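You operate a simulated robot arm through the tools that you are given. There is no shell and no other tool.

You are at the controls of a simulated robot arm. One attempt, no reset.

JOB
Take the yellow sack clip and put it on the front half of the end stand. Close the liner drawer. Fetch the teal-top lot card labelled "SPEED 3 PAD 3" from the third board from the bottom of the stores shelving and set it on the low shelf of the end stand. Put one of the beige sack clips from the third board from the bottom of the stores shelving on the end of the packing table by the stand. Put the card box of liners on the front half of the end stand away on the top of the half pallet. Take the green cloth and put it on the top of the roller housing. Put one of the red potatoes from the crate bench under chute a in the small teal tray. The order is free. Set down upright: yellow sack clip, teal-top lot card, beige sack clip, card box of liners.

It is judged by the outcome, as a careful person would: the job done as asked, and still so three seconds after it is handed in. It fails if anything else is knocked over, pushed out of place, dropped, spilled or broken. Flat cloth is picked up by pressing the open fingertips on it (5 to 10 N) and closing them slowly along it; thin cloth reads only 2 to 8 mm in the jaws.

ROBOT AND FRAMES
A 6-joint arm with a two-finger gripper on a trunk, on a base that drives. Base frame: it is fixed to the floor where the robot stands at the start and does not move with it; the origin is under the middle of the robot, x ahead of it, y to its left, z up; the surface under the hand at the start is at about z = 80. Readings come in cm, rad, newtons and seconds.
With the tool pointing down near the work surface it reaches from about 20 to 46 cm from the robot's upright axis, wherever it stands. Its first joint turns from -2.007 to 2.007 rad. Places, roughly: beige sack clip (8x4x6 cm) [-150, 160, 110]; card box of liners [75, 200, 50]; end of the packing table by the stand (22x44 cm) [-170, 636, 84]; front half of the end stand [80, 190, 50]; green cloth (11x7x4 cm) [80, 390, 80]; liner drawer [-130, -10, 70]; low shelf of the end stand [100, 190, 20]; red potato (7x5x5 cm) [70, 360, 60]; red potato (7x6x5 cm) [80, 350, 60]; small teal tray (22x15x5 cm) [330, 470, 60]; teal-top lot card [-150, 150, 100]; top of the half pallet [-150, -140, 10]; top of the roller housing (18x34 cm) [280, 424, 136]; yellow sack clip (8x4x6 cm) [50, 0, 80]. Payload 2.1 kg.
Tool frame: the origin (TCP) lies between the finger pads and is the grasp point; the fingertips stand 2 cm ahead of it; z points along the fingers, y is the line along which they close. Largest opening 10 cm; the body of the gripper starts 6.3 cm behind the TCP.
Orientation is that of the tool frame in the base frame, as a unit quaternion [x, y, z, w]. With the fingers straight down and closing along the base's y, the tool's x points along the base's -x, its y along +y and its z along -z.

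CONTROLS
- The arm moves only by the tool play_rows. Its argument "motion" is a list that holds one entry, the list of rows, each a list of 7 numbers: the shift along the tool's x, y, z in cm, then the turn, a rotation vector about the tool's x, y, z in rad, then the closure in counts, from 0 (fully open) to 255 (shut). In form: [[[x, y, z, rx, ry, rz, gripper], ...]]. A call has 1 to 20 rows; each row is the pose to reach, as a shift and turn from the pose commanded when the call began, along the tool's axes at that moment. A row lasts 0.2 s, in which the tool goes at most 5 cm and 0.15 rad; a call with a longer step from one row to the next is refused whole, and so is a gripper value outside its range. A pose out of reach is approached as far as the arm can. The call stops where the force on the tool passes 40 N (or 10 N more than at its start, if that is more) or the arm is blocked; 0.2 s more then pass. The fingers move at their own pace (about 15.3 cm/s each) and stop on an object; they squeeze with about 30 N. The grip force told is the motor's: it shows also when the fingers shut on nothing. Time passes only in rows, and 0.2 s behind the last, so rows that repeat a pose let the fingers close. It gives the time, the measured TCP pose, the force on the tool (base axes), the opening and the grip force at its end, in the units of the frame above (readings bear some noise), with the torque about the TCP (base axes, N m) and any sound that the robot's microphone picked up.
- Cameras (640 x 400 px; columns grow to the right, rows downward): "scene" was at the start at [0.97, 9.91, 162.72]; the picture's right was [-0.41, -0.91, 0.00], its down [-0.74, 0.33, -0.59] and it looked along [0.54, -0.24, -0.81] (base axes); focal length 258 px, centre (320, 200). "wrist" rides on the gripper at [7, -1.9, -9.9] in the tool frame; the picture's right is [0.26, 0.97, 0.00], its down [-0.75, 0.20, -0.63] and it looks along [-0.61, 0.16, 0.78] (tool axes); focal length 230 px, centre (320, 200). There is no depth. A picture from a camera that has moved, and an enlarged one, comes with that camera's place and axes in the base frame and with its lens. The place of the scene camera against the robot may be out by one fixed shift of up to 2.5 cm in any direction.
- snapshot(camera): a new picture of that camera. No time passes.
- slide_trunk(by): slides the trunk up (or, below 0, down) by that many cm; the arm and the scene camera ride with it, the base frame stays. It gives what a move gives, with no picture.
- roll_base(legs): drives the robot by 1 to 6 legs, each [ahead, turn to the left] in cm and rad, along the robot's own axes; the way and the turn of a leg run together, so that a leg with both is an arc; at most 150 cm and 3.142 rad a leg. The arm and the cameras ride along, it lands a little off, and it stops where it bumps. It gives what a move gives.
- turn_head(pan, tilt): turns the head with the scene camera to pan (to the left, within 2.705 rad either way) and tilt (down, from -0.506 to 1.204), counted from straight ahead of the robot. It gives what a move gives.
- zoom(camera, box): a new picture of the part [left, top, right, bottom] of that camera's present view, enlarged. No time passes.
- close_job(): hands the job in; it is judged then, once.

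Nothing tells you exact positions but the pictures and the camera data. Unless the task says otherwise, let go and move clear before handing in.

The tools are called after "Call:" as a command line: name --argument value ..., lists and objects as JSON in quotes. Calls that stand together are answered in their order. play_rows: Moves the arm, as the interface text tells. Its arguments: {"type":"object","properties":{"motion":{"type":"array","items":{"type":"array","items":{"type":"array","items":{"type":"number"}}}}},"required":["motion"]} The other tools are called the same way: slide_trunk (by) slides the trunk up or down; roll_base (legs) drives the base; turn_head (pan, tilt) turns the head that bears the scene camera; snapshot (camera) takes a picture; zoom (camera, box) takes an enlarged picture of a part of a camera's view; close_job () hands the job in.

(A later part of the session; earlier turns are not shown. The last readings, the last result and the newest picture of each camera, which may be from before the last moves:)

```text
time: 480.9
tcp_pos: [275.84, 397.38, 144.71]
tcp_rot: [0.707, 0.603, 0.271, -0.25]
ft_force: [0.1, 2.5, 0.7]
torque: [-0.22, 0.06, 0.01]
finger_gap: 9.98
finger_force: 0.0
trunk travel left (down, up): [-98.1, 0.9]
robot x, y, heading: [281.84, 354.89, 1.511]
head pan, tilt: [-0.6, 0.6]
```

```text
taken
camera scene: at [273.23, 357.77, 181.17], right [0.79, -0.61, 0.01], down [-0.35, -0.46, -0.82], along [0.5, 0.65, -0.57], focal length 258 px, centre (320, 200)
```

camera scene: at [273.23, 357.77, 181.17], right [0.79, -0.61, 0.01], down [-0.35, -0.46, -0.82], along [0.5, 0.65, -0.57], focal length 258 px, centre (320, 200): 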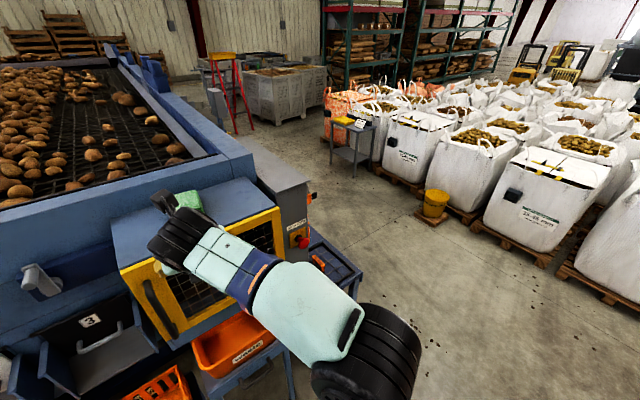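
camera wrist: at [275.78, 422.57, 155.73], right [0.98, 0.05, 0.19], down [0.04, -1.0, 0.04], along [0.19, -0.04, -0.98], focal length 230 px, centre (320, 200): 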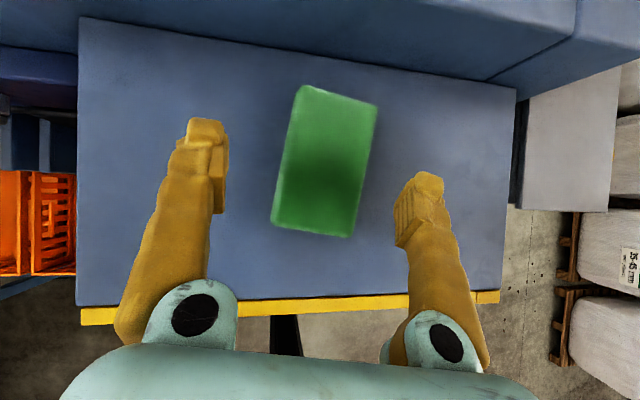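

Swaying again; letting it settle before moving on.

Call:
play_rows --motion '[[[0, 0, 0, 0, 0, 0, 0], [0, 0, 0, 0, 0, 0, 0], [0, 0, 0, 0, 0, 0, 0], [0, 0, 0, 0, 0, 0, 0], [0, 0, 0, 0, 0, 0, 0], [0, 0, 0, 0, 0, 0, 0], [0, 0, 0, 0, 0, 0, 0], [0, 0, 0, 0, 0, 0, 0], [0, 0, 0, 0, 0, 0, 0], [0, 0, 0, 0, 0, 0, 0]]]'

Call:
roll_base --legs '[[-8, 0]]'

Call:
play_rows --motion '[[[0, 0, 0, 0, 0, 0, 0], [0, 0, 0, 0, 0, 0, 0], [0, 0, 0, 0, 0, 0, 0], [0, 0, 0, 0, 0, 0, 0], [0, 0, 0, 0, 0, 0, 0], [0, 0, 0, 0, 0, 0, 0], [0, 0, 0, 0, 0, 0, 0], [0, 0, 0, 0, 0, 0, 0]]]'

```text
time: 483.1
tcp_pos: [275.82, 399.29, 144.19]
tcp_rot: [0.709, 0.605, 0.267, -0.244]
ft_force: [0.4, 0.0, 0.7]
torque: [-0.04, 0.01, 0.0]
finger_gap: 10.0
finger_force: 0.1
trunk travel left (down, up): [-98.1, 0.9]
robot x, y, heading: [281.98, 355.3, 1.513]
head pan, tilt: [-0.6, 0.6]
```

```text
time: 484.2
tcp_pos: [275.48, 392.1, 143.55]
tcp_rot: [0.711, 0.605, 0.265, -0.242]
ft_force: [0.5, -1.4, -1.0]
torque: [0.16, -0.04, 0.02]
finger_gap: 10.01
finger_force: 0.1
trunk travel left (down, up): [-98.1, 0.9]
robot x, y, heading: [280.97, 347.3, 1.509]
head pan, tilt: [-0.6, 0.6]
```

```text
time: 486.0
tcp_pos: [275.32, 391.5, 143.73]
tcp_rot: [0.711, 0.604, 0.266, -0.242]
ft_force: [0.3, -0.6, 0.8]
torque: [-0.03, 0.0, -0.01]
finger_gap: 10.01
finger_force: 0.0
trunk travel left (down, up): [-98.1, 0.9]
robot x, y, heading: [281.34, 346.96, 1.513]
head pan, tilt: [-0.6, 0.6]
```

Call:
slide_trunk --by -38

Call:
snapshot --camera "scene"

Call:
roll_base --legs '[[0, -0.5]]'

Call:
turn_head --pan 0.2 --tilt 0.4

Call:
snapshot --camera "scene"

```text
time: 489.7
tcp_pos: [275.36, 391.73, 105.74]
tcp_rot: [0.711, 0.605, 0.265, -0.242]
ft_force: [0.5, 0.2, -1.1]
torque: [-0.02, 0.0, 0.01]
finger_gap: 10.04
finger_force: 0.1
trunk travel left (down, up): [-60.1, 38.9]
robot x, y, heading: [281.49, 347.46, 1.512]
head pan, tilt: [-0.6, 0.6]
```

```text
taken
camera scene: at [272.56, 347.72, 143.14], right [0.79, -0.61, 0.0], down [-0.35, -0.45, -0.83], along [0.5, 0.65, -0.56], focal length 258 px, centre (320, 200)
```

scene: 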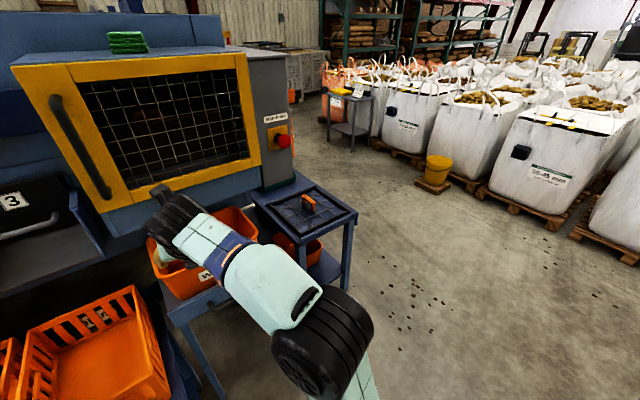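

```text
time: 491.5
tcp_pos: [297.89, 388.96, 105.63]
tcp_rot: [0.84, 0.407, 0.318, -0.168]
ft_force: [0.3, -0.7, -0.8]
torque: [0.01, 0.0, 0.0]
finger_gap: 9.99
finger_force: 0.1
trunk travel left (down, up): [-60.1, 38.9]
robot x, y, heading: [281.13, 346.78, 1.003]
head pan, tilt: [-0.6, 0.6]
```

```text
time: 492.6
tcp_pos: [297.88, 388.84, 105.82]
tcp_rot: [0.84, 0.407, 0.318, -0.168]
ft_force: [-1.0, 1.1, -0.2]
torque: [-0.01, -0.01, -0.02]
finger_gap: 10.02
finger_force: 0.0
trunk travel left (down, up): [-60.1, 38.9]
robot x, y, heading: [281.2, 346.82, 0.998]
head pan, tilt: [0.201, 0.4]
```

```text
taken
camera scene: at [269.75, 357.0, 144.96], right [0.93, -0.36, 0.0], down [-0.14, -0.36, -0.92], along [0.33, 0.86, -0.39], focal length 258 px, centre (320, 200)
```

scene: 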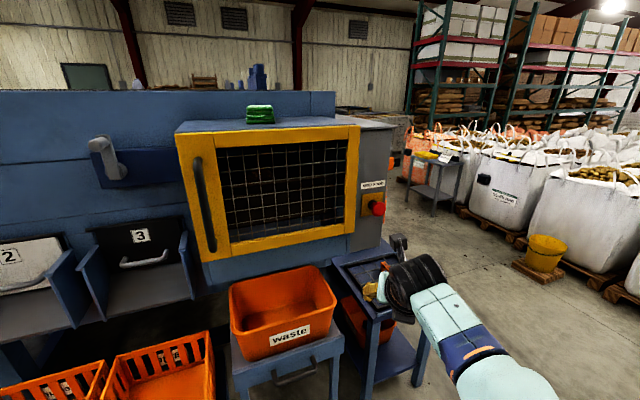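

Cloth confirmed on the housing. Now back to the west side for the potato: south, then west along the corridor.

Call:
roll_base --legs '[[0, -2.57], [120, 0], [90, 0], [0, -1.571]]'

Call:
turn_head --pan 0 --tilt 0.5

Call:
snapshot --camera "scene"

```text
time: 512.7
tcp_pos: [248.17, 129.7, 105.71]
tcp_rot: [0.021, 0.933, -0.004, -0.359]
ft_force: [-0.5, 0.9, 0.0]
torque: [-0.01, 0.02, -0.01]
finger_gap: 9.98
finger_force: 0.1
trunk travel left (down, up): [-60.1, 38.9]
robot x, y, heading: [291.69, 140.43, -3.081]
head pan, tilt: [0.201, 0.4]
```

```text
time: 513.4
tcp_pos: [248.14, 129.56, 105.76]
tcp_rot: [0.021, 0.933, -0.004, -0.36]
ft_force: [-0.6, 1.3, 0.0]
torque: [0.01, 0.03, 0.0]
finger_gap: 10.01
finger_force: 0.1
trunk travel left (down, up): [-60.1, 38.9]
robot x, y, heading: [292.05, 140.3, -3.085]
head pan, tilt: [0.0, 0.499]
```

```text
taken
camera scene: at [289.97, 125.18, 144.05], right [-0.06, 1.0, 0.0], down [0.48, 0.03, -0.88], along [-0.88, -0.05, -0.48], focal length 258 px, centre (320, 200)
```

scene: 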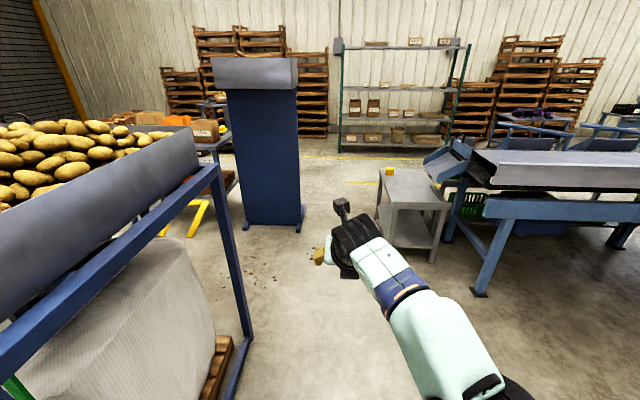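

Call:
roll_base --legs '[[0, -0.028], [150, 0]]'

Call:
snapshot --camera "scene"

```text
time: 521.4
tcp_pos: [94.96, 124.61, 105.79]
tcp_rot: [0.027, 0.933, -0.002, -0.359]
ft_force: [0.0, -1.1, -0.9]
torque: [0.04, 0.04, -0.03]
finger_gap: 10.01
finger_force: 0.1
trunk travel left (down, up): [-60.1, 38.9]
robot x, y, heading: [138.7, 134.67, -3.099]
head pan, tilt: [0.0, 0.499]
```

```text
taken
camera scene: at [136.66, 119.6, 144.04], right [-0.04, 1.0, 0.0], down [0.48, 0.02, -0.88], along [-0.88, -0.04, -0.48], focal length 258 px, centre (320, 200)
```

scene: 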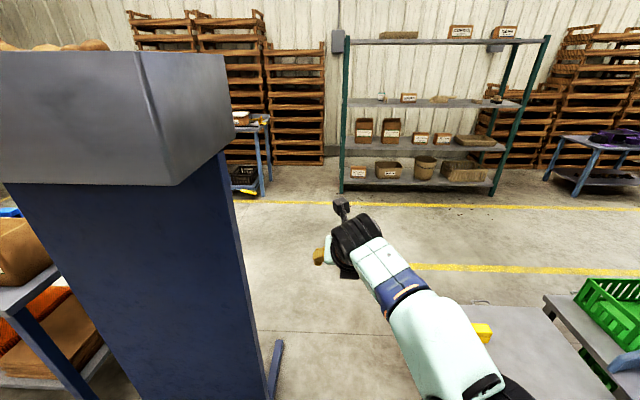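

Call:
roll_base --legs '[[0, -0.04], [140, 0], [28, 0], [0, -1.571], [140, 0], [80, 0], [0, -1.571]]'

Call:
turn_head --pan 0 --tilt 0.8

Call:
snapshot --camera "scene"

Call:
snapshot --camera "wrist"

```text
refused: legs must be a list of 1 to 6 entries
```

```text
time: 522.1
tcp_pos: [94.95, 124.67, 105.81]
tcp_rot: [0.028, 0.933, -0.001, -0.358]
ft_force: [-0.8, -0.2, -0.2]
torque: [0.0, 0.01, 0.0]
finger_gap: 9.99
finger_force: 0.1
trunk travel left (down, up): [-60.1, 38.9]
robot x, y, heading: [139.02, 134.6, -3.099]
head pan, tilt: [0.0, 0.799]
```

```text
taken
camera scene: at [137.71, 119.64, 141.45], right [-0.04, 1.0, 0.0], down [0.72, 0.03, -0.7], along [-0.7, -0.03, -0.72], focal length 258 px, centre (320, 200)
```

scene: 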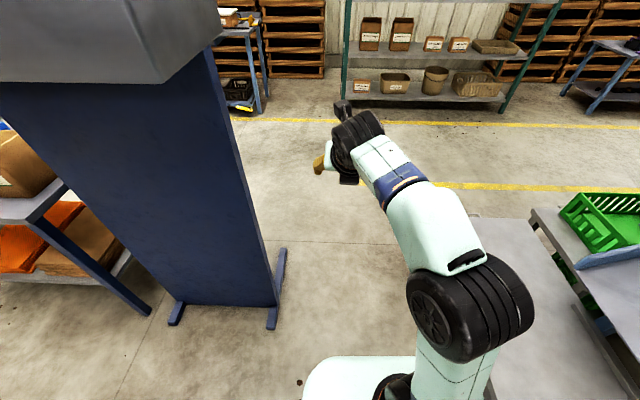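

```text
taken
camera wrist: at [96.33, 123.01, 117.93], right [-0.14, 0.98, 0.15], down [0.99, 0.15, -0.04], along [-0.06, 0.14, -0.99], focal length 230 px, centre (320, 200)
```

wrist: 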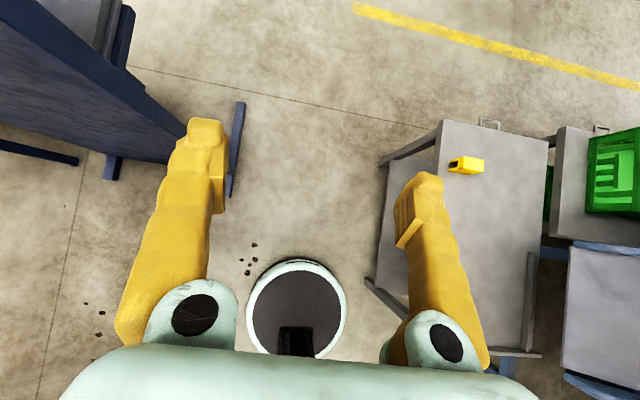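

Corridor margins look fine on the present heading. Continuing west, then north to the crate bench.

Call:
roll_base --legs '[[100, 0], [66, 0], [0, -1.614], [140, 0], [86, 0], [0, -1.571]]'

Call:
snapshot --camera "scene"

Call:
snapshot --camera "wrist"

```text
time: 549.2
tcp_pos: [18.52, 365.4, 105.72]
tcp_rot: [0.932, -0.052, 0.359, 0.008]
ft_force: [-0.1, 0.8, -0.1]
torque: [-0.02, -0.02, 0.03]
finger_gap: 9.99
finger_force: 0.0
trunk travel left (down, up): [-60.1, 38.9]
robot x, y, heading: [-25.94, 357.42, -0.011]
head pan, tilt: [0.0, 0.799]
```

```text
taken
camera scene: at [-23.33, 370.33, 141.45], right [-0.01, -1.0, 0.0], down [-0.72, 0.01, -0.7], along [0.7, -0.01, -0.72], focal length 258 px, centre (320, 200)
```

scene: 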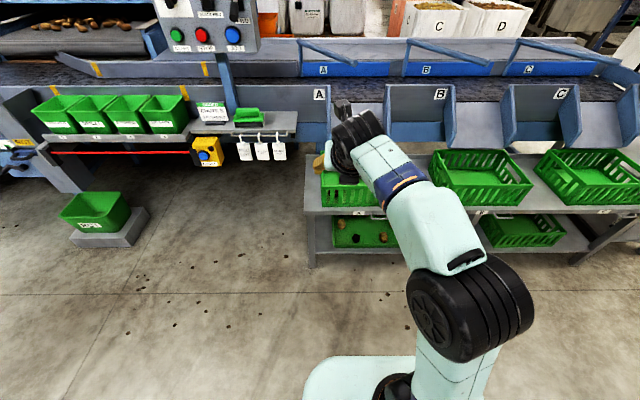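

```text
taken
camera wrist: at [17.26, 367.16, 117.93], right [0.09, -0.98, 0.15], down [-0.99, -0.1, -0.04], along [0.06, -0.15, -0.99], focal length 230 px, centre (320, 200)
```

wrist: 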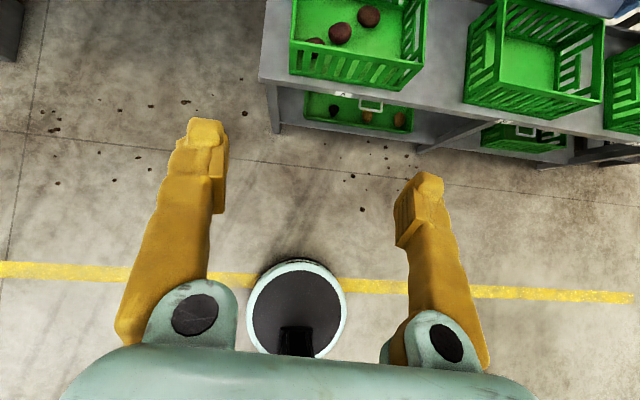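

Three red potatoes in the crate under chute A; the middle one at about (68, 357) is accessible. I'll turn the hand straight down first.

Call:
play_rows --motion '[[[0, 0, 0, 0, -0.122, 0, 0], [0, 0, 0, 0, -0.244, 0, 0], [0, 0, 0, 0, -0.366, 0, 0], [0, 0, 0, 0, -0.489, 0, 0], [0, 0, 0, 0, -0.611, 0, 0], [0, 0, 0, 0, -0.733, 0, 0], [0, 0, 0, 0, -0.733, 0, 0]]]'

```text
time: 550.8
tcp_pos: [16.39, 369.38, 102.63]
tcp_rot: [0.982, -0.062, 0.167, 0.061]
ft_force: [0.1, 0.5, -0.1]
torque: [-0.01, -0.01, 0.03]
finger_gap: 10.0
finger_force: 0.0
out of reach, approached as far as the arm can: row 1, 2, 3, 4, 5, 6, 7
trunk travel left (down, up): [-60.1, 38.9]
robot x, y, heading: [-25.81, 357.32, -0.006]
head pan, tilt: [0.0, 0.799]
```

Call:
play_rows --motion '[[[-1, 1.4, 3.6, 0, 0, 0, 0], [-2, 2.8, 7.2, 0, 0, 0, 0], [-3.1, 4.2, 10.9, 0.033, -0.115, 0, 0], [-4.1, 5.6, 14.5, 0.067, -0.23, 0, 0], [-5.14, 7.08, 18.1, 0.101, -0.344, 0, 0], [-5.14, 7.08, 18.1, 0.101, -0.344, 0, 0], [-5.14, 7.08, 18.1, 0.101, -0.344, 0, 0]]]'

```text
time: 552.4
tcp_pos: [11.96, 361.47, 80.36]
tcp_rot: [0.993, -0.064, 0.07, 0.073]
ft_force: [-0.3, 0.3, -0.5]
torque: [0.04, 0.01, -0.02]
finger_gap: 9.97
finger_force: 0.1
out of reach, approached as far as the arm can: row 3, 4, 5, 6, 7
trunk travel left (down, up): [-60.1, 38.9]
robot x, y, heading: [-25.82, 357.73, -0.01]
head pan, tilt: [0.0, 0.799]
```

Call:
play_rows --motion '[[[0, 0, 0, 0, 0, -0.149, 0], [0, 0, 0, 0, 0, -0.298, 0], [0, 0, 0, 0, 0, -0.447, 0], [0, 0, 0, 0, 0, -0.596, 0], [0, 0, 0, 0, 0, -0.745, 0], [0, 0, 0, 0, 0, -0.894, 0], [0, 0, 0, 0, 0, -1.043, 0], [0, 0, 0, 0, 0, -1.192, 0], [0, 0, 0, 0, 0, -1.341, 0], [0, 0, 0, 0, 0, -1.49, 0], [0, 0, 0, 0, 0, -1.639, 0], [0, 0, 0, 0, 0, -1.788, 0], [0, 0, 0, 0, 0, -1.937, 0], [0, 0, 0, 0, 0, -2.086, 0], [0, 0, 0, 0, 0, -2.24, 0], [0, 0, 0, 0, 0, -2.24, 0]]]'

Call:
snapshot --camera "wrist"

```text
refused: row 15 steps farther than a row can; nothing moved
```

```text
taken
camera wrist: at [17.74, 363.95, 90.85], right [0.12, -0.98, 0.17], down [-0.85, -0.01, 0.53], along [-0.52, -0.21, -0.83], focal length 230 px, centre (320, 200)
```

wrist: 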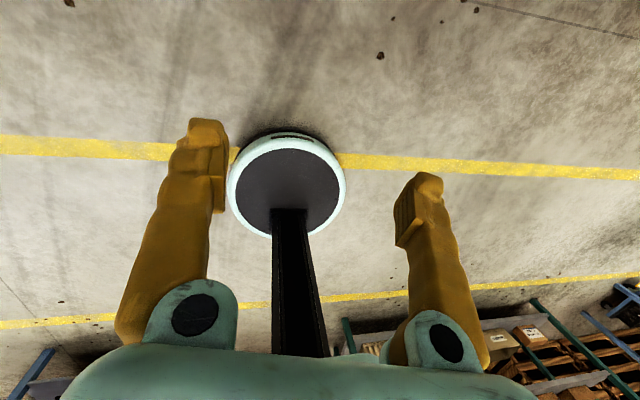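

Call:
play_rows --motion '[[[0, 0, 0, 0, 0, -0.14, 0], [0, 0, 0, 0, 0, -0.28, 0], [0, 0, 0, 0, 0, -0.42, 0], [0, 0, 0, 0, 0, -0.56, 0], [0, 0, 0, 0, 0, -0.7, 0], [0, 0, 0, 0, 0, -0.84, 0], [0, 0, 0, 0, 0, -0.98, 0], [0, 0, 0, 0, 0, -1.12, 0], [0, 0, 0, 0, 0, -1.26, 0], [0, 0, 0, 0, 0, -1.4, 0], [0, 0, 0, 0, 0, -1.54, 0], [0, 0, 0, 0, 0, -1.68, 0], [0, 0, 0, 0, 0, -1.82, 0], [0, 0, 0, 0, 0, -1.96, 0], [0, 0, 0, 0, 0, -2.1, 0], [0, 0, 0, 0, 0, -2.24, 0], [0, 0, 0, 0, 0, -2.24, 0]]]'

Call:
snapshot --camera "wrist"

```text
time: 556.0
tcp_pos: [11.77, 361.4, 80.47]
tcp_rot: [0.49, 0.866, -0.035, 0.094]
ft_force: [-0.7, 0.1, -0.5]
torque: [-0.02, 0.02, 0.03]
finger_gap: 10.02
finger_force: 0.1
trunk travel left (down, up): [-60.1, 38.9]
robot x, y, heading: [-25.49, 357.29, -0.012]
head pan, tilt: [0.0, 0.799]
```

```text
taken
camera wrist: at [5.31, 367.85, 88.8], right [0.7, 0.72, -0.02], down [0.47, -0.43, 0.77], along [0.54, -0.55, -0.63], focal length 230 px, centre (320, 200)
```

wrist: 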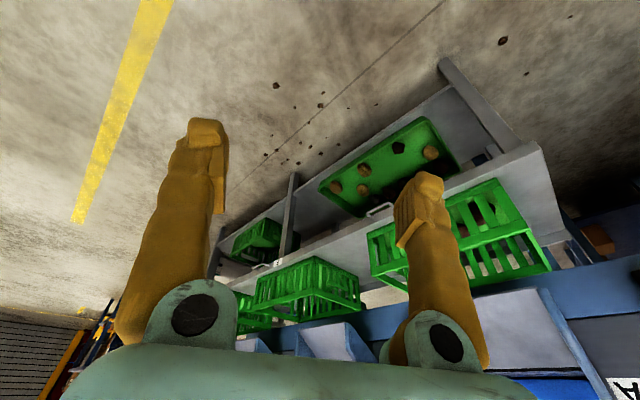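

Call:
play_rows --motion '[[[0, 0, 0, 0.015, 0.1, 0, 0], [0, 0, 0, 0.03, 0.199, 0, 0], [0, 0, 0, 0.03, 0.199, 0, 0]]]'

Call:
roll_base --legs '[[0, 0.012], [48, 0]]'

Call:
snapshot --camera "wrist"

Call:
snapshot --camera "scene"

```text
time: 556.8
tcp_pos: [11.66, 361.35, 80.46]
tcp_rot: [0.49, 0.866, -0.035, 0.095]
ft_force: [0.5, -0.6, -0.7]
torque: [-0.03, -0.01, 0.04]
finger_gap: 10.01
finger_force: 0.2
out of reach, approached as far as the arm can: row 1, 2, 3
trunk travel left (down, up): [-60.1, 38.9]
robot x, y, heading: [-25.78, 356.94, -0.008]
head pan, tilt: [0.0, 0.799]
```

```text
time: 560.0
tcp_pos: [59.18, 361.86, 80.43]
tcp_rot: [0.486, 0.868, -0.036, 0.095]
ft_force: [0.7, 0.1, -0.4]
torque: [-0.01, 0.01, -0.02]
finger_gap: 10.0
finger_force: 0.2
trunk travel left (down, up): [-60.1, 38.9]
robot x, y, heading: [21.4, 357.37, -0.002]
head pan, tilt: [0.0, 0.799]
```

```text
taken
camera wrist: at [52.7, 368.3, 88.79], right [0.69, 0.72, -0.02], down [0.47, -0.43, 0.77], along [0.55, -0.54, -0.64], focal length 230 px, centre (320, 200)
```

wrist: 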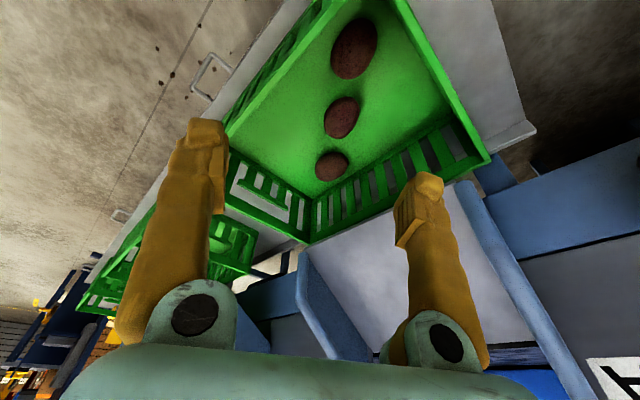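

```text
taken
camera scene: at [24.03, 370.47, 141.45], right [0.0, -1.0, 0.0], down [-0.72, 0.0, -0.7], along [0.7, 0.0, -0.72], focal length 258 px, centre (320, 200)
```

scene: 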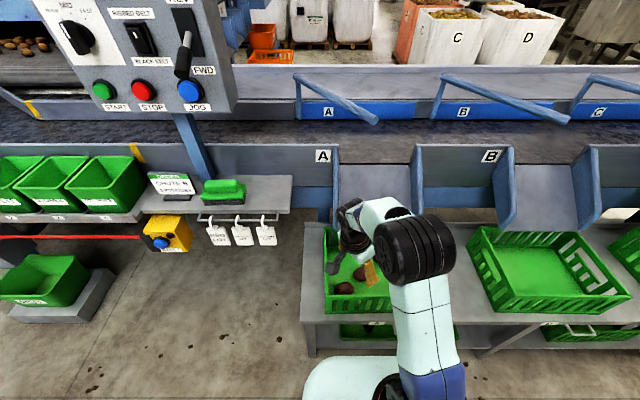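

The middle potato is at ≈ (68, 357.3), long axis along y. Moving over it, straightening the hand and turning it to close across the short side.

Call:
play_rows --motion '[[[-1.3, 1, 2.4, 0, 0, 0.07, 0], [-2.5, 1.9, 4.8, 0.006, 0.04, 0.14, 0], [-3.8, 2.9, 7.2, 0.012, 0.08, 0.21, 0], [-5, 3.8, 9.6, 0.018, 0.12, 0.28, 0], [-6.3, 4.76, 12, 0.024, 0.16, 0.35, 0], [-6.3, 4.76, 12, 0.03, 0.199, 0.35, 0], [-6.3, 4.76, 12, 0.03, 0.199, 0.35, 0]]]'

Call:
snapshot --camera "wrist"

```text
time: 561.5
tcp_pos: [62.14, 357.9, 67.93]
tcp_rot: [0.631, 0.772, -0.004, 0.077]
ft_force: [-2.5, 0.6, 24.1]
torque: [-0.09, 1.38, -0.09]
finger_gap: 10.0
finger_force: 0.0
out of reach, approached as far as the arm can: row 2, 3, 4, 5, 6, 7
trunk travel left (down, up): [-60.1, 38.9]
robot x, y, heading: [21.39, 357.87, -0.001]
head pan, tilt: [0.0, 0.799]
stopped in row 7: the force on the tool passed its limit at 41 N (the readings are from after the stop); the commanded pose is now the measured one
```

```text
taken
camera wrist: at [57.8, 365.38, 76.87], right [0.89, 0.45, 0.06], down [0.27, -0.62, 0.73], along [0.36, -0.64, -0.68], focal length 230 px, centre (320, 200)
```

wrist: 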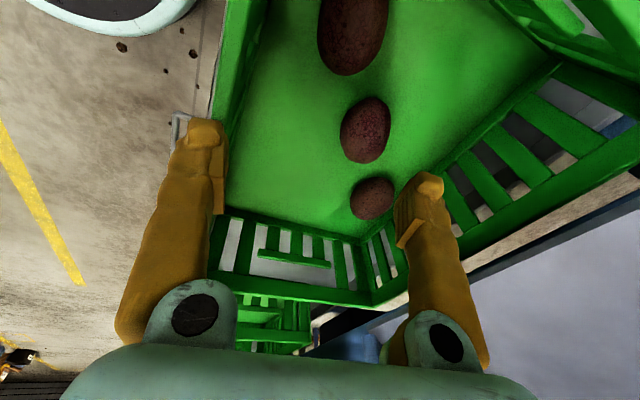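

A finger touched the crate's near rim, so I'm lifting clear at once and checking the crate.

Call:
play_rows --motion '[[[0, 0, -1, 0, 0, 0, 0], [0, 0, -3, 0, 0, 0, 0], [0, 0, -6, 0, 0, 0, 0], [0, 0, -10, 0, 0, 0, 0], [0, 0, -14, 0, 0, 0, 0], [0, 0, -14, 0, 0, 0, 0]]]'

Call:
snapshot --camera "wrist"

Call:
snapshot --camera "scene"

```text
time: 562.9
tcp_pos: [59.17, 359.51, 79.67]
tcp_rot: [0.631, 0.77, -0.013, 0.098]
ft_force: [0.7, 0.4, -0.2]
torque: [-0.02, 0.0, 0.02]
finger_gap: 9.98
finger_force: 0.1
out of reach, approached as far as the arm can: row 3, 4, 5, 6
trunk travel left (down, up): [-60.1, 38.9]
robot x, y, heading: [21.44, 357.79, 0.0]
head pan, tilt: [0.0, 0.799]
```

```text
taken
camera wrist: at [54.76, 367.49, 88.03], right [0.89, 0.45, 0.06], down [0.25, -0.59, 0.76], along [0.38, -0.67, -0.64], focal length 230 px, centre (320, 200)
```

wrist: 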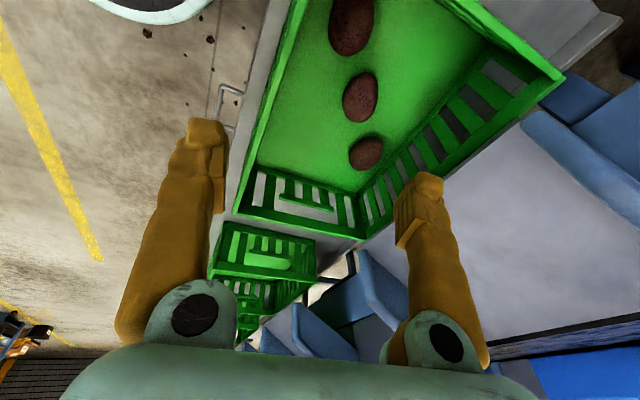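

```text
taken
camera scene: at [24.05, 370.45, 141.45], right [0.0, -1.0, 0.0], down [-0.72, 0.0, -0.7], along [0.7, 0.0, -0.72], focal length 258 px, centre (320, 200)
```

scene: 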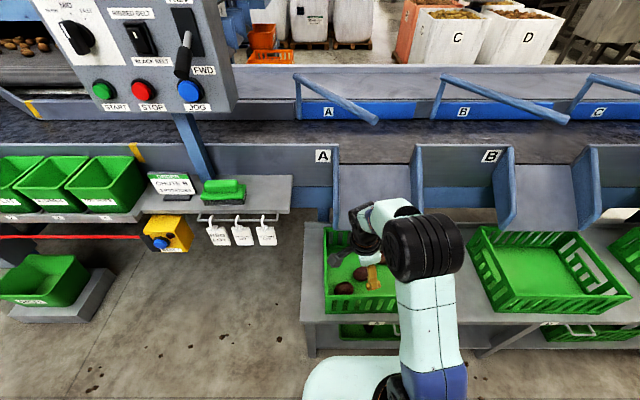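

Crate unmoved. I'll back the base a little so the arm works farther out, where it can stand fully vertical.

Call:
roll_base --legs '[[-6, 0]]'

Call:
play_rows --motion '[[[-0.6, 1.8, 0.3, 0, 0, 0, 0], [-1.2, 3.6, 0.6, 0, 0, 0, 0], [-1.8, 5.4, 0.9, 0, 0, 0, 0], [-1.8, 5.4, 0.9, 0, 0, 0, 0]]]'

```text
time: 563.9
tcp_pos: [53.24, 359.59, 79.65]
tcp_rot: [0.63, 0.77, -0.013, 0.099]
ft_force: [-0.7, -0.4, -0.5]
torque: [-0.03, 0.01, -0.01]
finger_gap: 9.98
finger_force: 0.0
trunk travel left (down, up): [-60.1, 38.9]
robot x, y, heading: [15.8, 357.68, 0.006]
head pan, tilt: [0.0, 0.799]
```

```text
time: 564.9
tcp_pos: [57.99, 358.99, 78.54]
tcp_rot: [0.629, 0.769, -0.018, 0.11]
ft_force: [0.4, -0.4, 0.1]
torque: [0.01, -0.04, 0.0]
finger_gap: 10.0
finger_force: 0.0
out of reach, approached as far as the arm can: row 2, 3, 4
trunk travel left (down, up): [-60.1, 38.9]
robot x, y, heading: [15.58, 357.59, 0.001]
head pan, tilt: [0.0, 0.799]
```

Call:
turn_head --pan -0.3 --tilt 1.15

Call:
snapshot --camera "scene"

```text
time: 565.7
tcp_pos: [58.06, 358.96, 78.51]
tcp_rot: [0.63, 0.768, -0.018, 0.11]
ft_force: [0.0, -0.4, 1.1]
torque: [0.01, 0.01, 0.02]
finger_gap: 10.01
finger_force: 0.1
trunk travel left (down, up): [-60.1, 38.9]
robot x, y, heading: [15.69, 357.64, 0.006]
head pan, tilt: [-0.3, 1.15]
```

```text
taken
camera scene: at [15.69, 368.7, 138.97], right [-0.29, -0.96, 0.0], down [-0.87, 0.27, -0.41], along [0.39, -0.12, -0.91], focal length 258 px, centre (320, 200)
```

scene: 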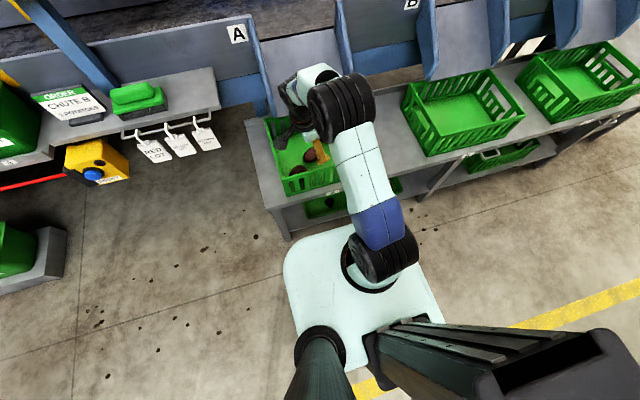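

I'll return the arm to its original comfortable down-pointing pose (slightly right of centre), which is known to be good.

Call:
play_rows --motion '[[[-0.9, -0.6, -1.5, -0.004, 0.024, -0.137, 0], [-1.9, -1.3, -3, -0.008, 0.048, -0.274, 0], [-2.8, -1.9, -3, -0.012, 0.072, -0.411, 0], [-3.7, -2.6, -3, -0.016, 0.096, -0.548, 0], [-4.6, -3.2, -3, -0.02, 0.12, -0.685, 0], [-5.6, -3.8, -3, -0.023, 0.143, -0.821, 0], [-6.5, -4.5, -3, -0.027, 0.167, -0.958, 0], [-7.4, -5.1, -3, -0.031, 0.191, -1.095, 0], [-8.4, -5.8, -3, -0.035, 0.215, -1.232, 0], [-9.3, -6.4, -3, -0.039, 0.239, -1.369, 0], [-9.3, -6.4, -3, -0.039, 0.239, -1.369, 0]]]'

Call:
snapshot --camera "scene"

```text
time: 568.1
tcp_pos: [48.18, 351.75, 75.35]
tcp_rot: [-0.003, 0.998, -0.063, 0.015]
ft_force: [-0.6, -0.8, 0.4]
torque: [-0.01, -0.03, -0.02]
finger_gap: 10.01
finger_force: 0.1
out of reach, approached as far as the arm can: row 1, 2, 3, 4, 5, 6, 7, 8, 9, 10, 11
trunk travel left (down, up): [-60.1, 38.9]
robot x, y, heading: [16.12, 357.67, 0.005]
head pan, tilt: [-0.3, 1.15]
```

```text
taken
camera scene: at [15.67, 368.57, 138.98], right [-0.29, -0.96, 0.0], down [-0.87, 0.27, -0.41], along [0.39, -0.12, -0.91], focal length 258 px, centre (320, 200)
```

scene: 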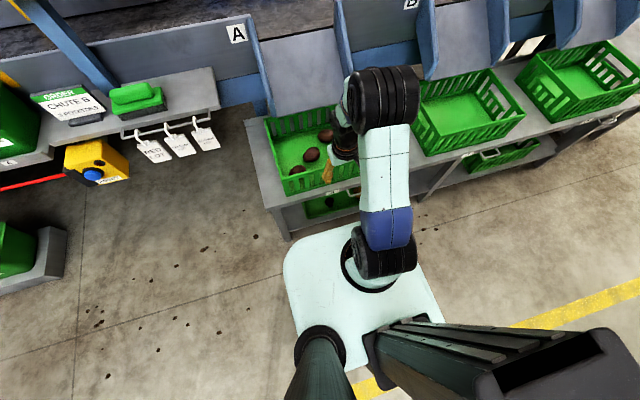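

Call:
play_rows --motion '[[[-1, -0.7, -1.3, -0.025, 0.006, 0, 0], [-2, -1.4, -2.6, -0.05, 0.012, 0, 0], [-3, -2, -3.9, -0.075, 0.018, 0, 0], [-4, -2.7, -5.2, -0.1, 0.024, 0, 0], [-5.2, -3.4, -6.5, -0.126, 0.03, 0, 0], [-5.2, -3.4, -6.5, -0.126, 0.03, 0, 0]]]'

```text
time: 569.5
tcp_pos: [48.52, 351.7, 76.17]
tcp_rot: [-0.002, 0.998, -0.067, 0.02]
ft_force: [-0.4, 0.3, -0.2]
torque: [-0.01, -0.01, 0.03]
finger_gap: 10.01
finger_force: 0.1
out of reach, approached as far as the arm can: row 1, 2, 3, 4, 5, 6
trunk travel left (down, up): [-60.1, 38.9]
robot x, y, heading: [15.84, 357.63, 0.005]
head pan, tilt: [-0.3, 1.15]
```

Call:
play_rows --motion '[[[-2, 0, 0, 0, 0, 0, 0], [-4, 0, 0, 0, 0, 0, 0], [-6, 0, 0, 0, 0, 0, 0], [-6, 0, 0, 0, 0, 0, 0]]]'

Call:
play_rows --motion '[[[0, 0, 2, 0, 0, 0, 0], [0, 0, 4, 0, 0, 0, 0], [0, 0, 4, 0, 0, 0, 0]]]'

```text
time: 570.5
tcp_pos: [53.51, 351.12, 75.6]
tcp_rot: [-0.003, 0.996, -0.081, 0.023]
ft_force: [0.1, 0.1, 0.0]
torque: [0.03, 0.02, -0.01]
finger_gap: 10.02
finger_force: 0.1
out of reach, approached as far as the arm can: row 1, 2, 3, 4
trunk travel left (down, up): [-60.1, 38.9]
robot x, y, heading: [15.61, 357.67, 0.005]
head pan, tilt: [-0.3, 1.15]
```

```text
time: 571.3
tcp_pos: [53.3, 351.07, 71.41]
tcp_rot: [0.001, 0.997, -0.069, 0.02]
ft_force: [0.1, 0.6, 0.0]
torque: [-0.01, 0.04, -0.03]
finger_gap: 10.01
finger_force: 0.1
out of reach, approached as far as the arm can: row 1, 2
trunk travel left (down, up): [-60.1, 38.9]
robot x, y, heading: [15.64, 357.44, 0.003]
head pan, tilt: [-0.3, 1.15]
```

The remaining tilt (~8°) doesn't matter for a potato. Rotating the hand a quarter turn so it closes along x, then moving up to the crate.

Call:
play_rows --motion '[[[0, 0, -0.3, 0, 0, 0.143, 0], [0, 0, -0.6, 0, 0, 0.286, 0], [0, 0, -1, 0, 0, 0.429, 0], [0, 0, -1, 0, 0, 0.572, 0], [0, 0, -1, 0, 0, 0.715, 0], [0, 0, -1, 0, 0, 0.858, 0], [0, 0, -1, 0, 0, 1.0, 0], [0, 0, -1, 0, 0, 1.144, 0], [0, 0, -1, 0, 0, 1.287, 0], [0, 0, -1, 0, 0, 1.43, 0], [0, 0, -1, 0, 0, 1.5, 0], [0, 0, -1, 0, 0, 1.5, 0]]]'

Call:
roll_base --legs '[[9, 0]]'

Call:
snapshot --camera "wrist"

```text
time: 573.9
tcp_pos: [53.35, 350.78, 72.49]
tcp_rot: [0.679, 0.731, -0.038, 0.064]
ft_force: [-0.2, -0.2, -0.2]
torque: [-0.02, -0.01, 0.01]
finger_gap: 9.99
finger_force: 0.0
trunk travel left (down, up): [-60.1, 38.9]
robot x, y, heading: [15.82, 357.88, -0.0]
head pan, tilt: [-0.3, 1.15]
```

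```text
time: 575.0
tcp_pos: [62.3, 350.83, 72.53]
tcp_rot: [0.678, 0.732, -0.038, 0.065]
ft_force: [-0.2, 0.1, -0.2]
torque: [0.01, 0.05, 0.01]
finger_gap: 10.02
finger_force: 0.0
trunk travel left (down, up): [-60.1, 38.9]
robot x, y, heading: [24.51, 357.51, 0.003]
head pan, tilt: [-0.3, 1.15]
```

```text
taken
camera wrist: at [59.58, 359.09, 81.36], right [0.94, 0.33, -0.01], down [0.23, -0.63, 0.74], along [0.24, -0.7, -0.67], focal length 230 px, centre (320, 200)
```

wrist: 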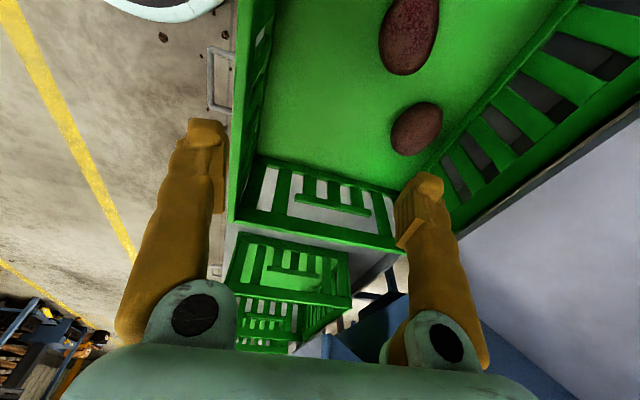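

Call:
roll_base --legs '[[3.5, 0]]'

Call:
play_rows --motion '[[[1.9, 1, -0.3, 0, 0, 0, 0], [3.8, 2, -0.5, 0, 0, 0, 0], [5.8, 3, -0.7, 0, 0, 0, 0], [5.8, 3, -0.7, 0, 0, 0, 0]]]'

Call:
snapshot --camera "wrist"

```text
time: 575.9
tcp_pos: [65.77, 350.94, 72.62]
tcp_rot: [0.679, 0.731, -0.038, 0.065]
ft_force: [0.0, 0.4, 0.1]
torque: [0.02, 0.01, -0.01]
finger_gap: 10.0
finger_force: 0.0
trunk travel left (down, up): [-60.1, 38.9]
robot x, y, heading: [28.38, 358.05, 0.004]
head pan, tilt: [-0.3, 1.15]
```

```text
time: 576.9
tcp_pos: [67.86, 356.77, 72.3]
tcp_rot: [0.677, 0.731, -0.04, 0.07]
ft_force: [-0.4, 0.1, 0.3]
torque: [-0.01, 0.02, -0.01]
finger_gap: 10.0
finger_force: 0.2
out of reach, approached as far as the arm can: row 3, 4
trunk travel left (down, up): [-60.1, 38.9]
robot x, y, heading: [28.02, 357.6, 0.004]
head pan, tilt: [-0.3, 1.15]
```

```text
taken
camera wrist: at [64.92, 365.1, 80.96], right [0.94, 0.33, -0.01], down [0.22, -0.63, 0.75], along [0.24, -0.71, -0.67], focal length 230 px, centre (320, 200)
```

wrist: 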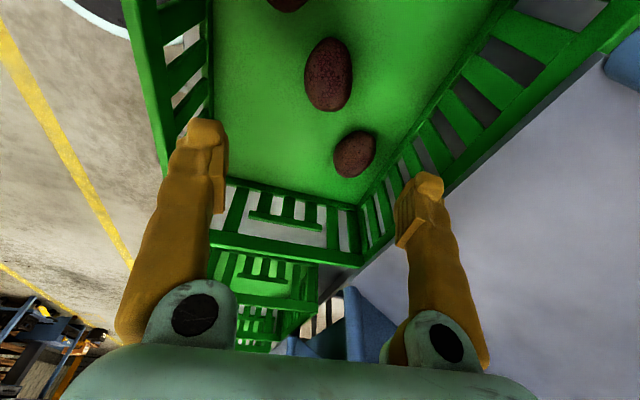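

Potato is directly below. Descending with the trunk.

Call:
play_rows --motion '[[[0.5, 0.4, 0, 0, 0, 0, 0], [0.5, 0.4, 0, 0, 0, 0, 0]]]'

Call:
slide_trunk --by -10.5

Call:
snapshot --camera "wrist"

Call:
snapshot --camera "scene"

```text
time: 577.5
tcp_pos: [67.88, 357.28, 71.82]
tcp_rot: [0.678, 0.731, -0.041, 0.07]
ft_force: [0.1, 0.3, -0.7]
torque: [0.0, 0.01, -0.01]
finger_gap: 9.99
finger_force: 0.2
out of reach, approached as far as the arm can: row 1, 2
trunk travel left (down, up): [-60.1, 38.9]
robot x, y, heading: [28.21, 357.59, 0.003]
head pan, tilt: [-0.3, 1.15]
```

```text
time: 578.9
tcp_pos: [67.89, 357.38, 61.43]
tcp_rot: [0.677, 0.732, -0.04, 0.07]
ft_force: [0.6, 0.0, -0.4]
torque: [0.01, -0.04, 0.0]
finger_gap: 10.03
finger_force: 0.0
trunk travel left (down, up): [-49.6, 49.4]
robot x, y, heading: [28.35, 357.56, 0.002]
head pan, tilt: [-0.3, 1.15]
```

```text
taken
camera wrist: at [65.02, 365.61, 70.17], right [0.94, 0.33, 0.0], down [0.22, -0.63, 0.75], along [0.24, -0.71, -0.67], focal length 230 px, centre (320, 200)
```

wrist: 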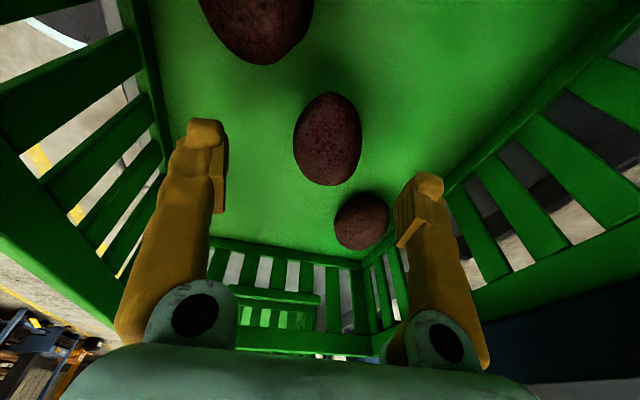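

```text
taken
camera scene: at [28.16, 368.71, 128.47], right [-0.29, -0.96, 0.0], down [-0.87, 0.27, -0.41], along [0.39, -0.12, -0.91], focal length 258 px, centre (320, 200)
```

scene: 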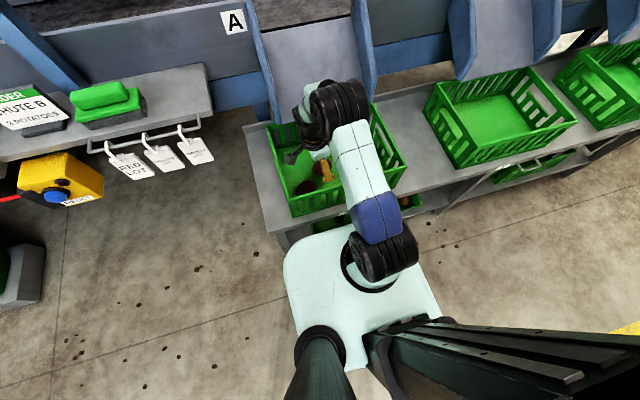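

Call:
slide_trunk --by -4.2

Call:
snapshot --camera "wrist"

```text
time: 579.7
tcp_pos: [67.86, 357.31, 57.23]
tcp_rot: [0.677, 0.732, -0.039, 0.069]
ft_force: [-0.3, -0.6, -0.7]
torque: [-0.01, -0.03, -0.01]
finger_gap: 9.99
finger_force: 0.0
trunk travel left (down, up): [-45.4, 53.6]
robot x, y, heading: [28.44, 357.7, 0.002]
head pan, tilt: [-0.3, 1.15]
```

```text
taken
camera wrist: at [65.02, 365.61, 65.97], right [0.94, 0.33, 0.0], down [0.22, -0.63, 0.75], along [0.24, -0.71, -0.67], focal length 230 px, centre (320, 200)
```

wrist: 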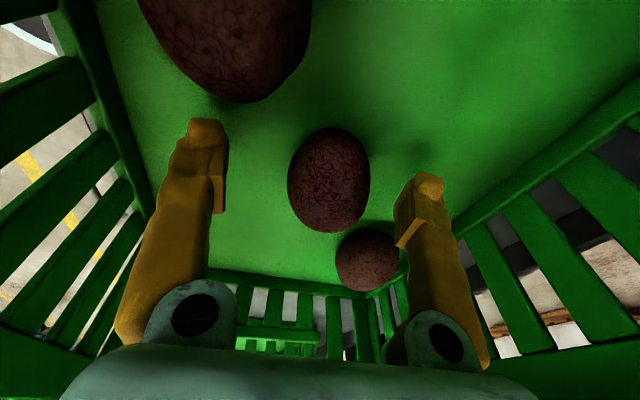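

Potato P2 is between the fingers. Closing.

Call:
play_rows --motion '[[[0, 0, 0, 0, 0, 0, 60], [0, 0, 0, 0, 0, 0, 90], [0, 0, 0, 0, 0, 0, 120], [0, 0, 0, 0, 0, 0, 150], [0, 0, 0, 0, 0, 0, 200], [0, 0, 0, 0, 0, 0, 255], [0, 0, 0, 0, 0, 0, 255]]]'

Call:
slide_trunk --by 5

Call:
snapshot --camera "wrist"

```text
time: 581.3
tcp_pos: [67.82, 357.32, 57.32]
tcp_rot: [0.677, 0.731, -0.04, 0.069]
ft_force: [0.2, 1.3, -1.2]
torque: [-0.05, 0.01, -0.03]
finger_gap: 4.73
finger_force: 30.4
trunk travel left (down, up): [-45.4, 53.6]
robot x, y, heading: [28.16, 357.48, 0.001]
head pan, tilt: [-0.3, 1.15]
```

```text
time: 582.2
tcp_pos: [67.95, 357.35, 62.19]
tcp_rot: [0.678, 0.731, -0.04, 0.069]
ft_force: [0.3, -0.4, -0.7]
torque: [-0.01, 0.04, 0.0]
finger_gap: 4.73
finger_force: 29.6
trunk travel left (down, up): [-50.4, 48.6]
robot x, y, heading: [28.3, 357.64, 0.001]
head pan, tilt: [-0.3, 1.15]
```

```text
taken
camera wrist: at [65.03, 365.62, 70.96], right [0.94, 0.33, -0.01], down [0.22, -0.63, 0.75], along [0.24, -0.71, -0.67], focal length 230 px, centre (320, 200)
```

wrist: 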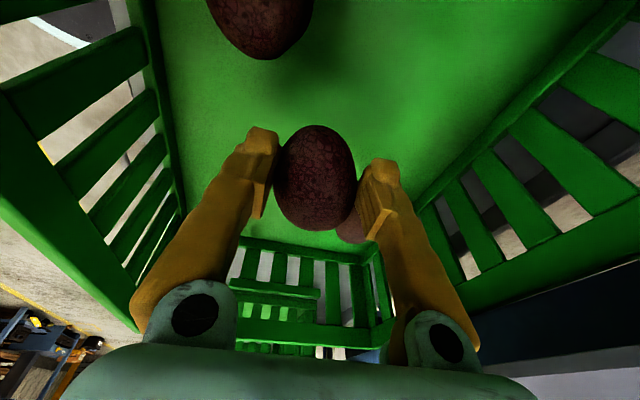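

Potato held at 4.7 cm. Raising, backing out, and driving round to the east side again.

Call:
slide_trunk --by 22

Call:
roll_base --legs '[[-53, 0], [0, -1.571], [120, 0], [100, 0], [0, 1.571]]'

Call:
turn_head --pan 0 --tilt 0.5

Call:
snapshot --camera "scene"

Call:
snapshot --camera "wrist"

```text
time: 584.6
tcp_pos: [67.78, 357.3, 84.19]
tcp_rot: [0.677, 0.731, -0.04, 0.07]
ft_force: [-0.3, 0.3, -1.5]
torque: [0.01, 0.0, 0.0]
finger_gap: 4.72
finger_force: 29.8
trunk travel left (down, up): [-72.4, 26.6]
robot x, y, heading: [28.26, 357.47, 0.003]
head pan, tilt: [-0.3, 1.15]
```

```text
time: 605.8
tcp_pos: [11.41, 137.16, 84.18]
tcp_rot: [0.684, 0.725, -0.04, 0.07]
ft_force: [0.2, 0.0, -0.4]
torque: [0.03, 0.02, 0.01]
finger_gap: 4.56
finger_force: 29.9
trunk travel left (down, up): [-72.4, 26.6]
robot x, y, heading: [-28.12, 138.46, -0.015]
head pan, tilt: [-0.3, 1.15]
```

```text
time: 606.8
tcp_pos: [11.36, 137.15, 84.25]
tcp_rot: [0.683, 0.725, -0.04, 0.07]
ft_force: [1.0, -0.4, -0.5]
torque: [0.01, -0.01, 0.02]
finger_gap: 4.6
finger_force: 30.3
trunk travel left (down, up): [-72.4, 26.6]
robot x, y, heading: [-28.41, 138.27, -0.016]
head pan, tilt: [0.0, 0.499]
```

```text
taken
camera scene: at [-24.71, 151.07, 156.34], right [-0.01, -1.0, 0.0], down [-0.48, 0.01, -0.88], along [0.88, -0.01, -0.48], focal length 258 px, centre (320, 200)
```

scene: 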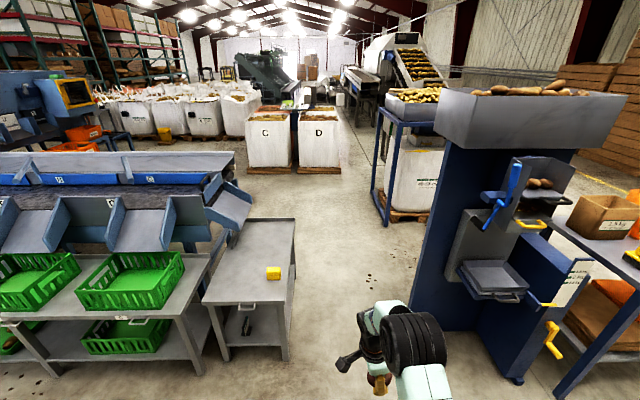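

```text
taken
camera wrist: at [8.62, 145.61, 92.96], right [0.95, 0.31, -0.01], down [0.21, -0.63, 0.75], along [0.23, -0.71, -0.67], focal length 230 px, centre (320, 200)
```

wrist: 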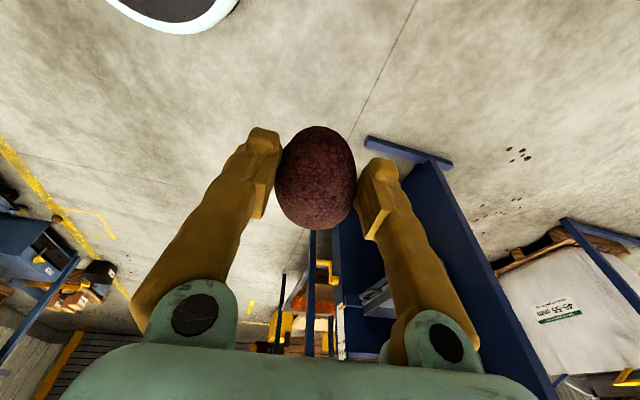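

Call:
roll_base --legs '[[150, 0], [150, 0], [0, 1.587], [110, 0], [80, 0]]'

Call:
turn_head --pan -0.4 --tilt 0.5

Call:
snapshot --camera "scene"

```text
time: 634.1
tcp_pos: [262.55, 359.6, 84.22]
tcp_rot: [-0.044, 0.996, 0.021, 0.078]
ft_force: [-0.2, 0.1, -0.7]
torque: [-0.01, 0.01, 0.03]
finger_gap: 4.4
finger_force: 29.9
trunk travel left (down, up): [-72.4, 26.6]
robot x, y, heading: [262.39, 319.58, 1.584]
head pan, tilt: [0.0, 0.499]
```

```text
time: 635.0
tcp_pos: [262.6, 359.66, 84.28]
tcp_rot: [-0.043, 0.996, 0.022, 0.077]
ft_force: [-0.8, -0.3, -1.4]
torque: [0.0, 0.03, 0.04]
finger_gap: 4.43
finger_force: 29.8
trunk travel left (down, up): [-72.4, 26.6]
robot x, y, heading: [262.58, 320.0, 1.581]
head pan, tilt: [-0.4, 0.499]
```

```text
taken
camera scene: at [252.5, 321.02, 156.34], right [0.93, -0.38, 0.0], down [-0.18, -0.44, -0.88], along [0.33, 0.81, -0.48], focal length 258 px, centre (320, 200)
```

scene: 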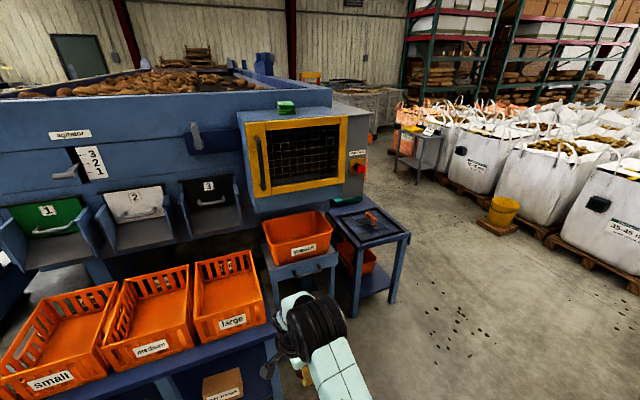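

Call:
snapshot --camera "wrist"

Call:
roll_base --legs '[[0, -0.976], [90, 0], [68, 0], [0, 0.966]]'

Call:
turn_head --pan 0.7 --tilt 0.7

Call:
snapshot --camera "scene"

```text
taken
camera wrist: at [254.36, 356.67, 92.96], right [-0.34, 0.94, -0.01], down [0.62, 0.23, 0.75], along [0.7, 0.25, -0.67], focal length 230 px, centre (320, 200)
```

wrist: 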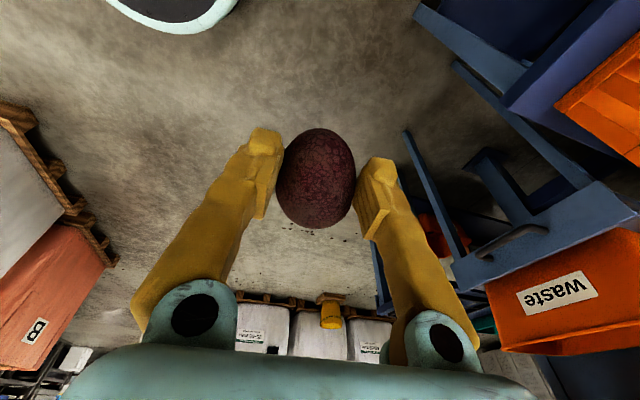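

```text
time: 648.1
tcp_pos: [393.55, 451.11, 84.15]
tcp_rot: [-0.036, 0.996, 0.021, 0.077]
ft_force: [0.4, 0.2, -0.2]
torque: [-0.01, 0.01, 0.01]
finger_gap: 4.3
finger_force: 30.3
trunk travel left (down, up): [-72.4, 26.6]
robot x, y, heading: [393.34, 411.32, 1.578]
head pan, tilt: [-0.4, 0.499]
```

```text
time: 649.4
tcp_pos: [393.76, 450.98, 84.13]
tcp_rot: [-0.036, 0.996, 0.021, 0.078]
ft_force: [-0.1, 0.7, -1.1]
torque: [0.02, 0.02, 0.0]
finger_gap: 4.29
finger_force: 29.9
trunk travel left (down, up): [-72.4, 26.6]
robot x, y, heading: [393.2, 411.15, 1.573]
head pan, tilt: [0.7, 0.7]
```

```text
taken
camera scene: at [374.12, 410.78, 154.57], right [0.77, 0.64, 0.0], down [0.41, -0.49, -0.76], along [-0.49, 0.59, -0.64], focal length 258 px, centre (320, 200)
```

scene: 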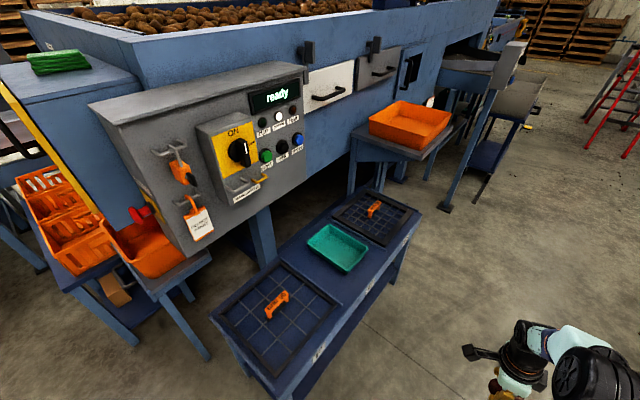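

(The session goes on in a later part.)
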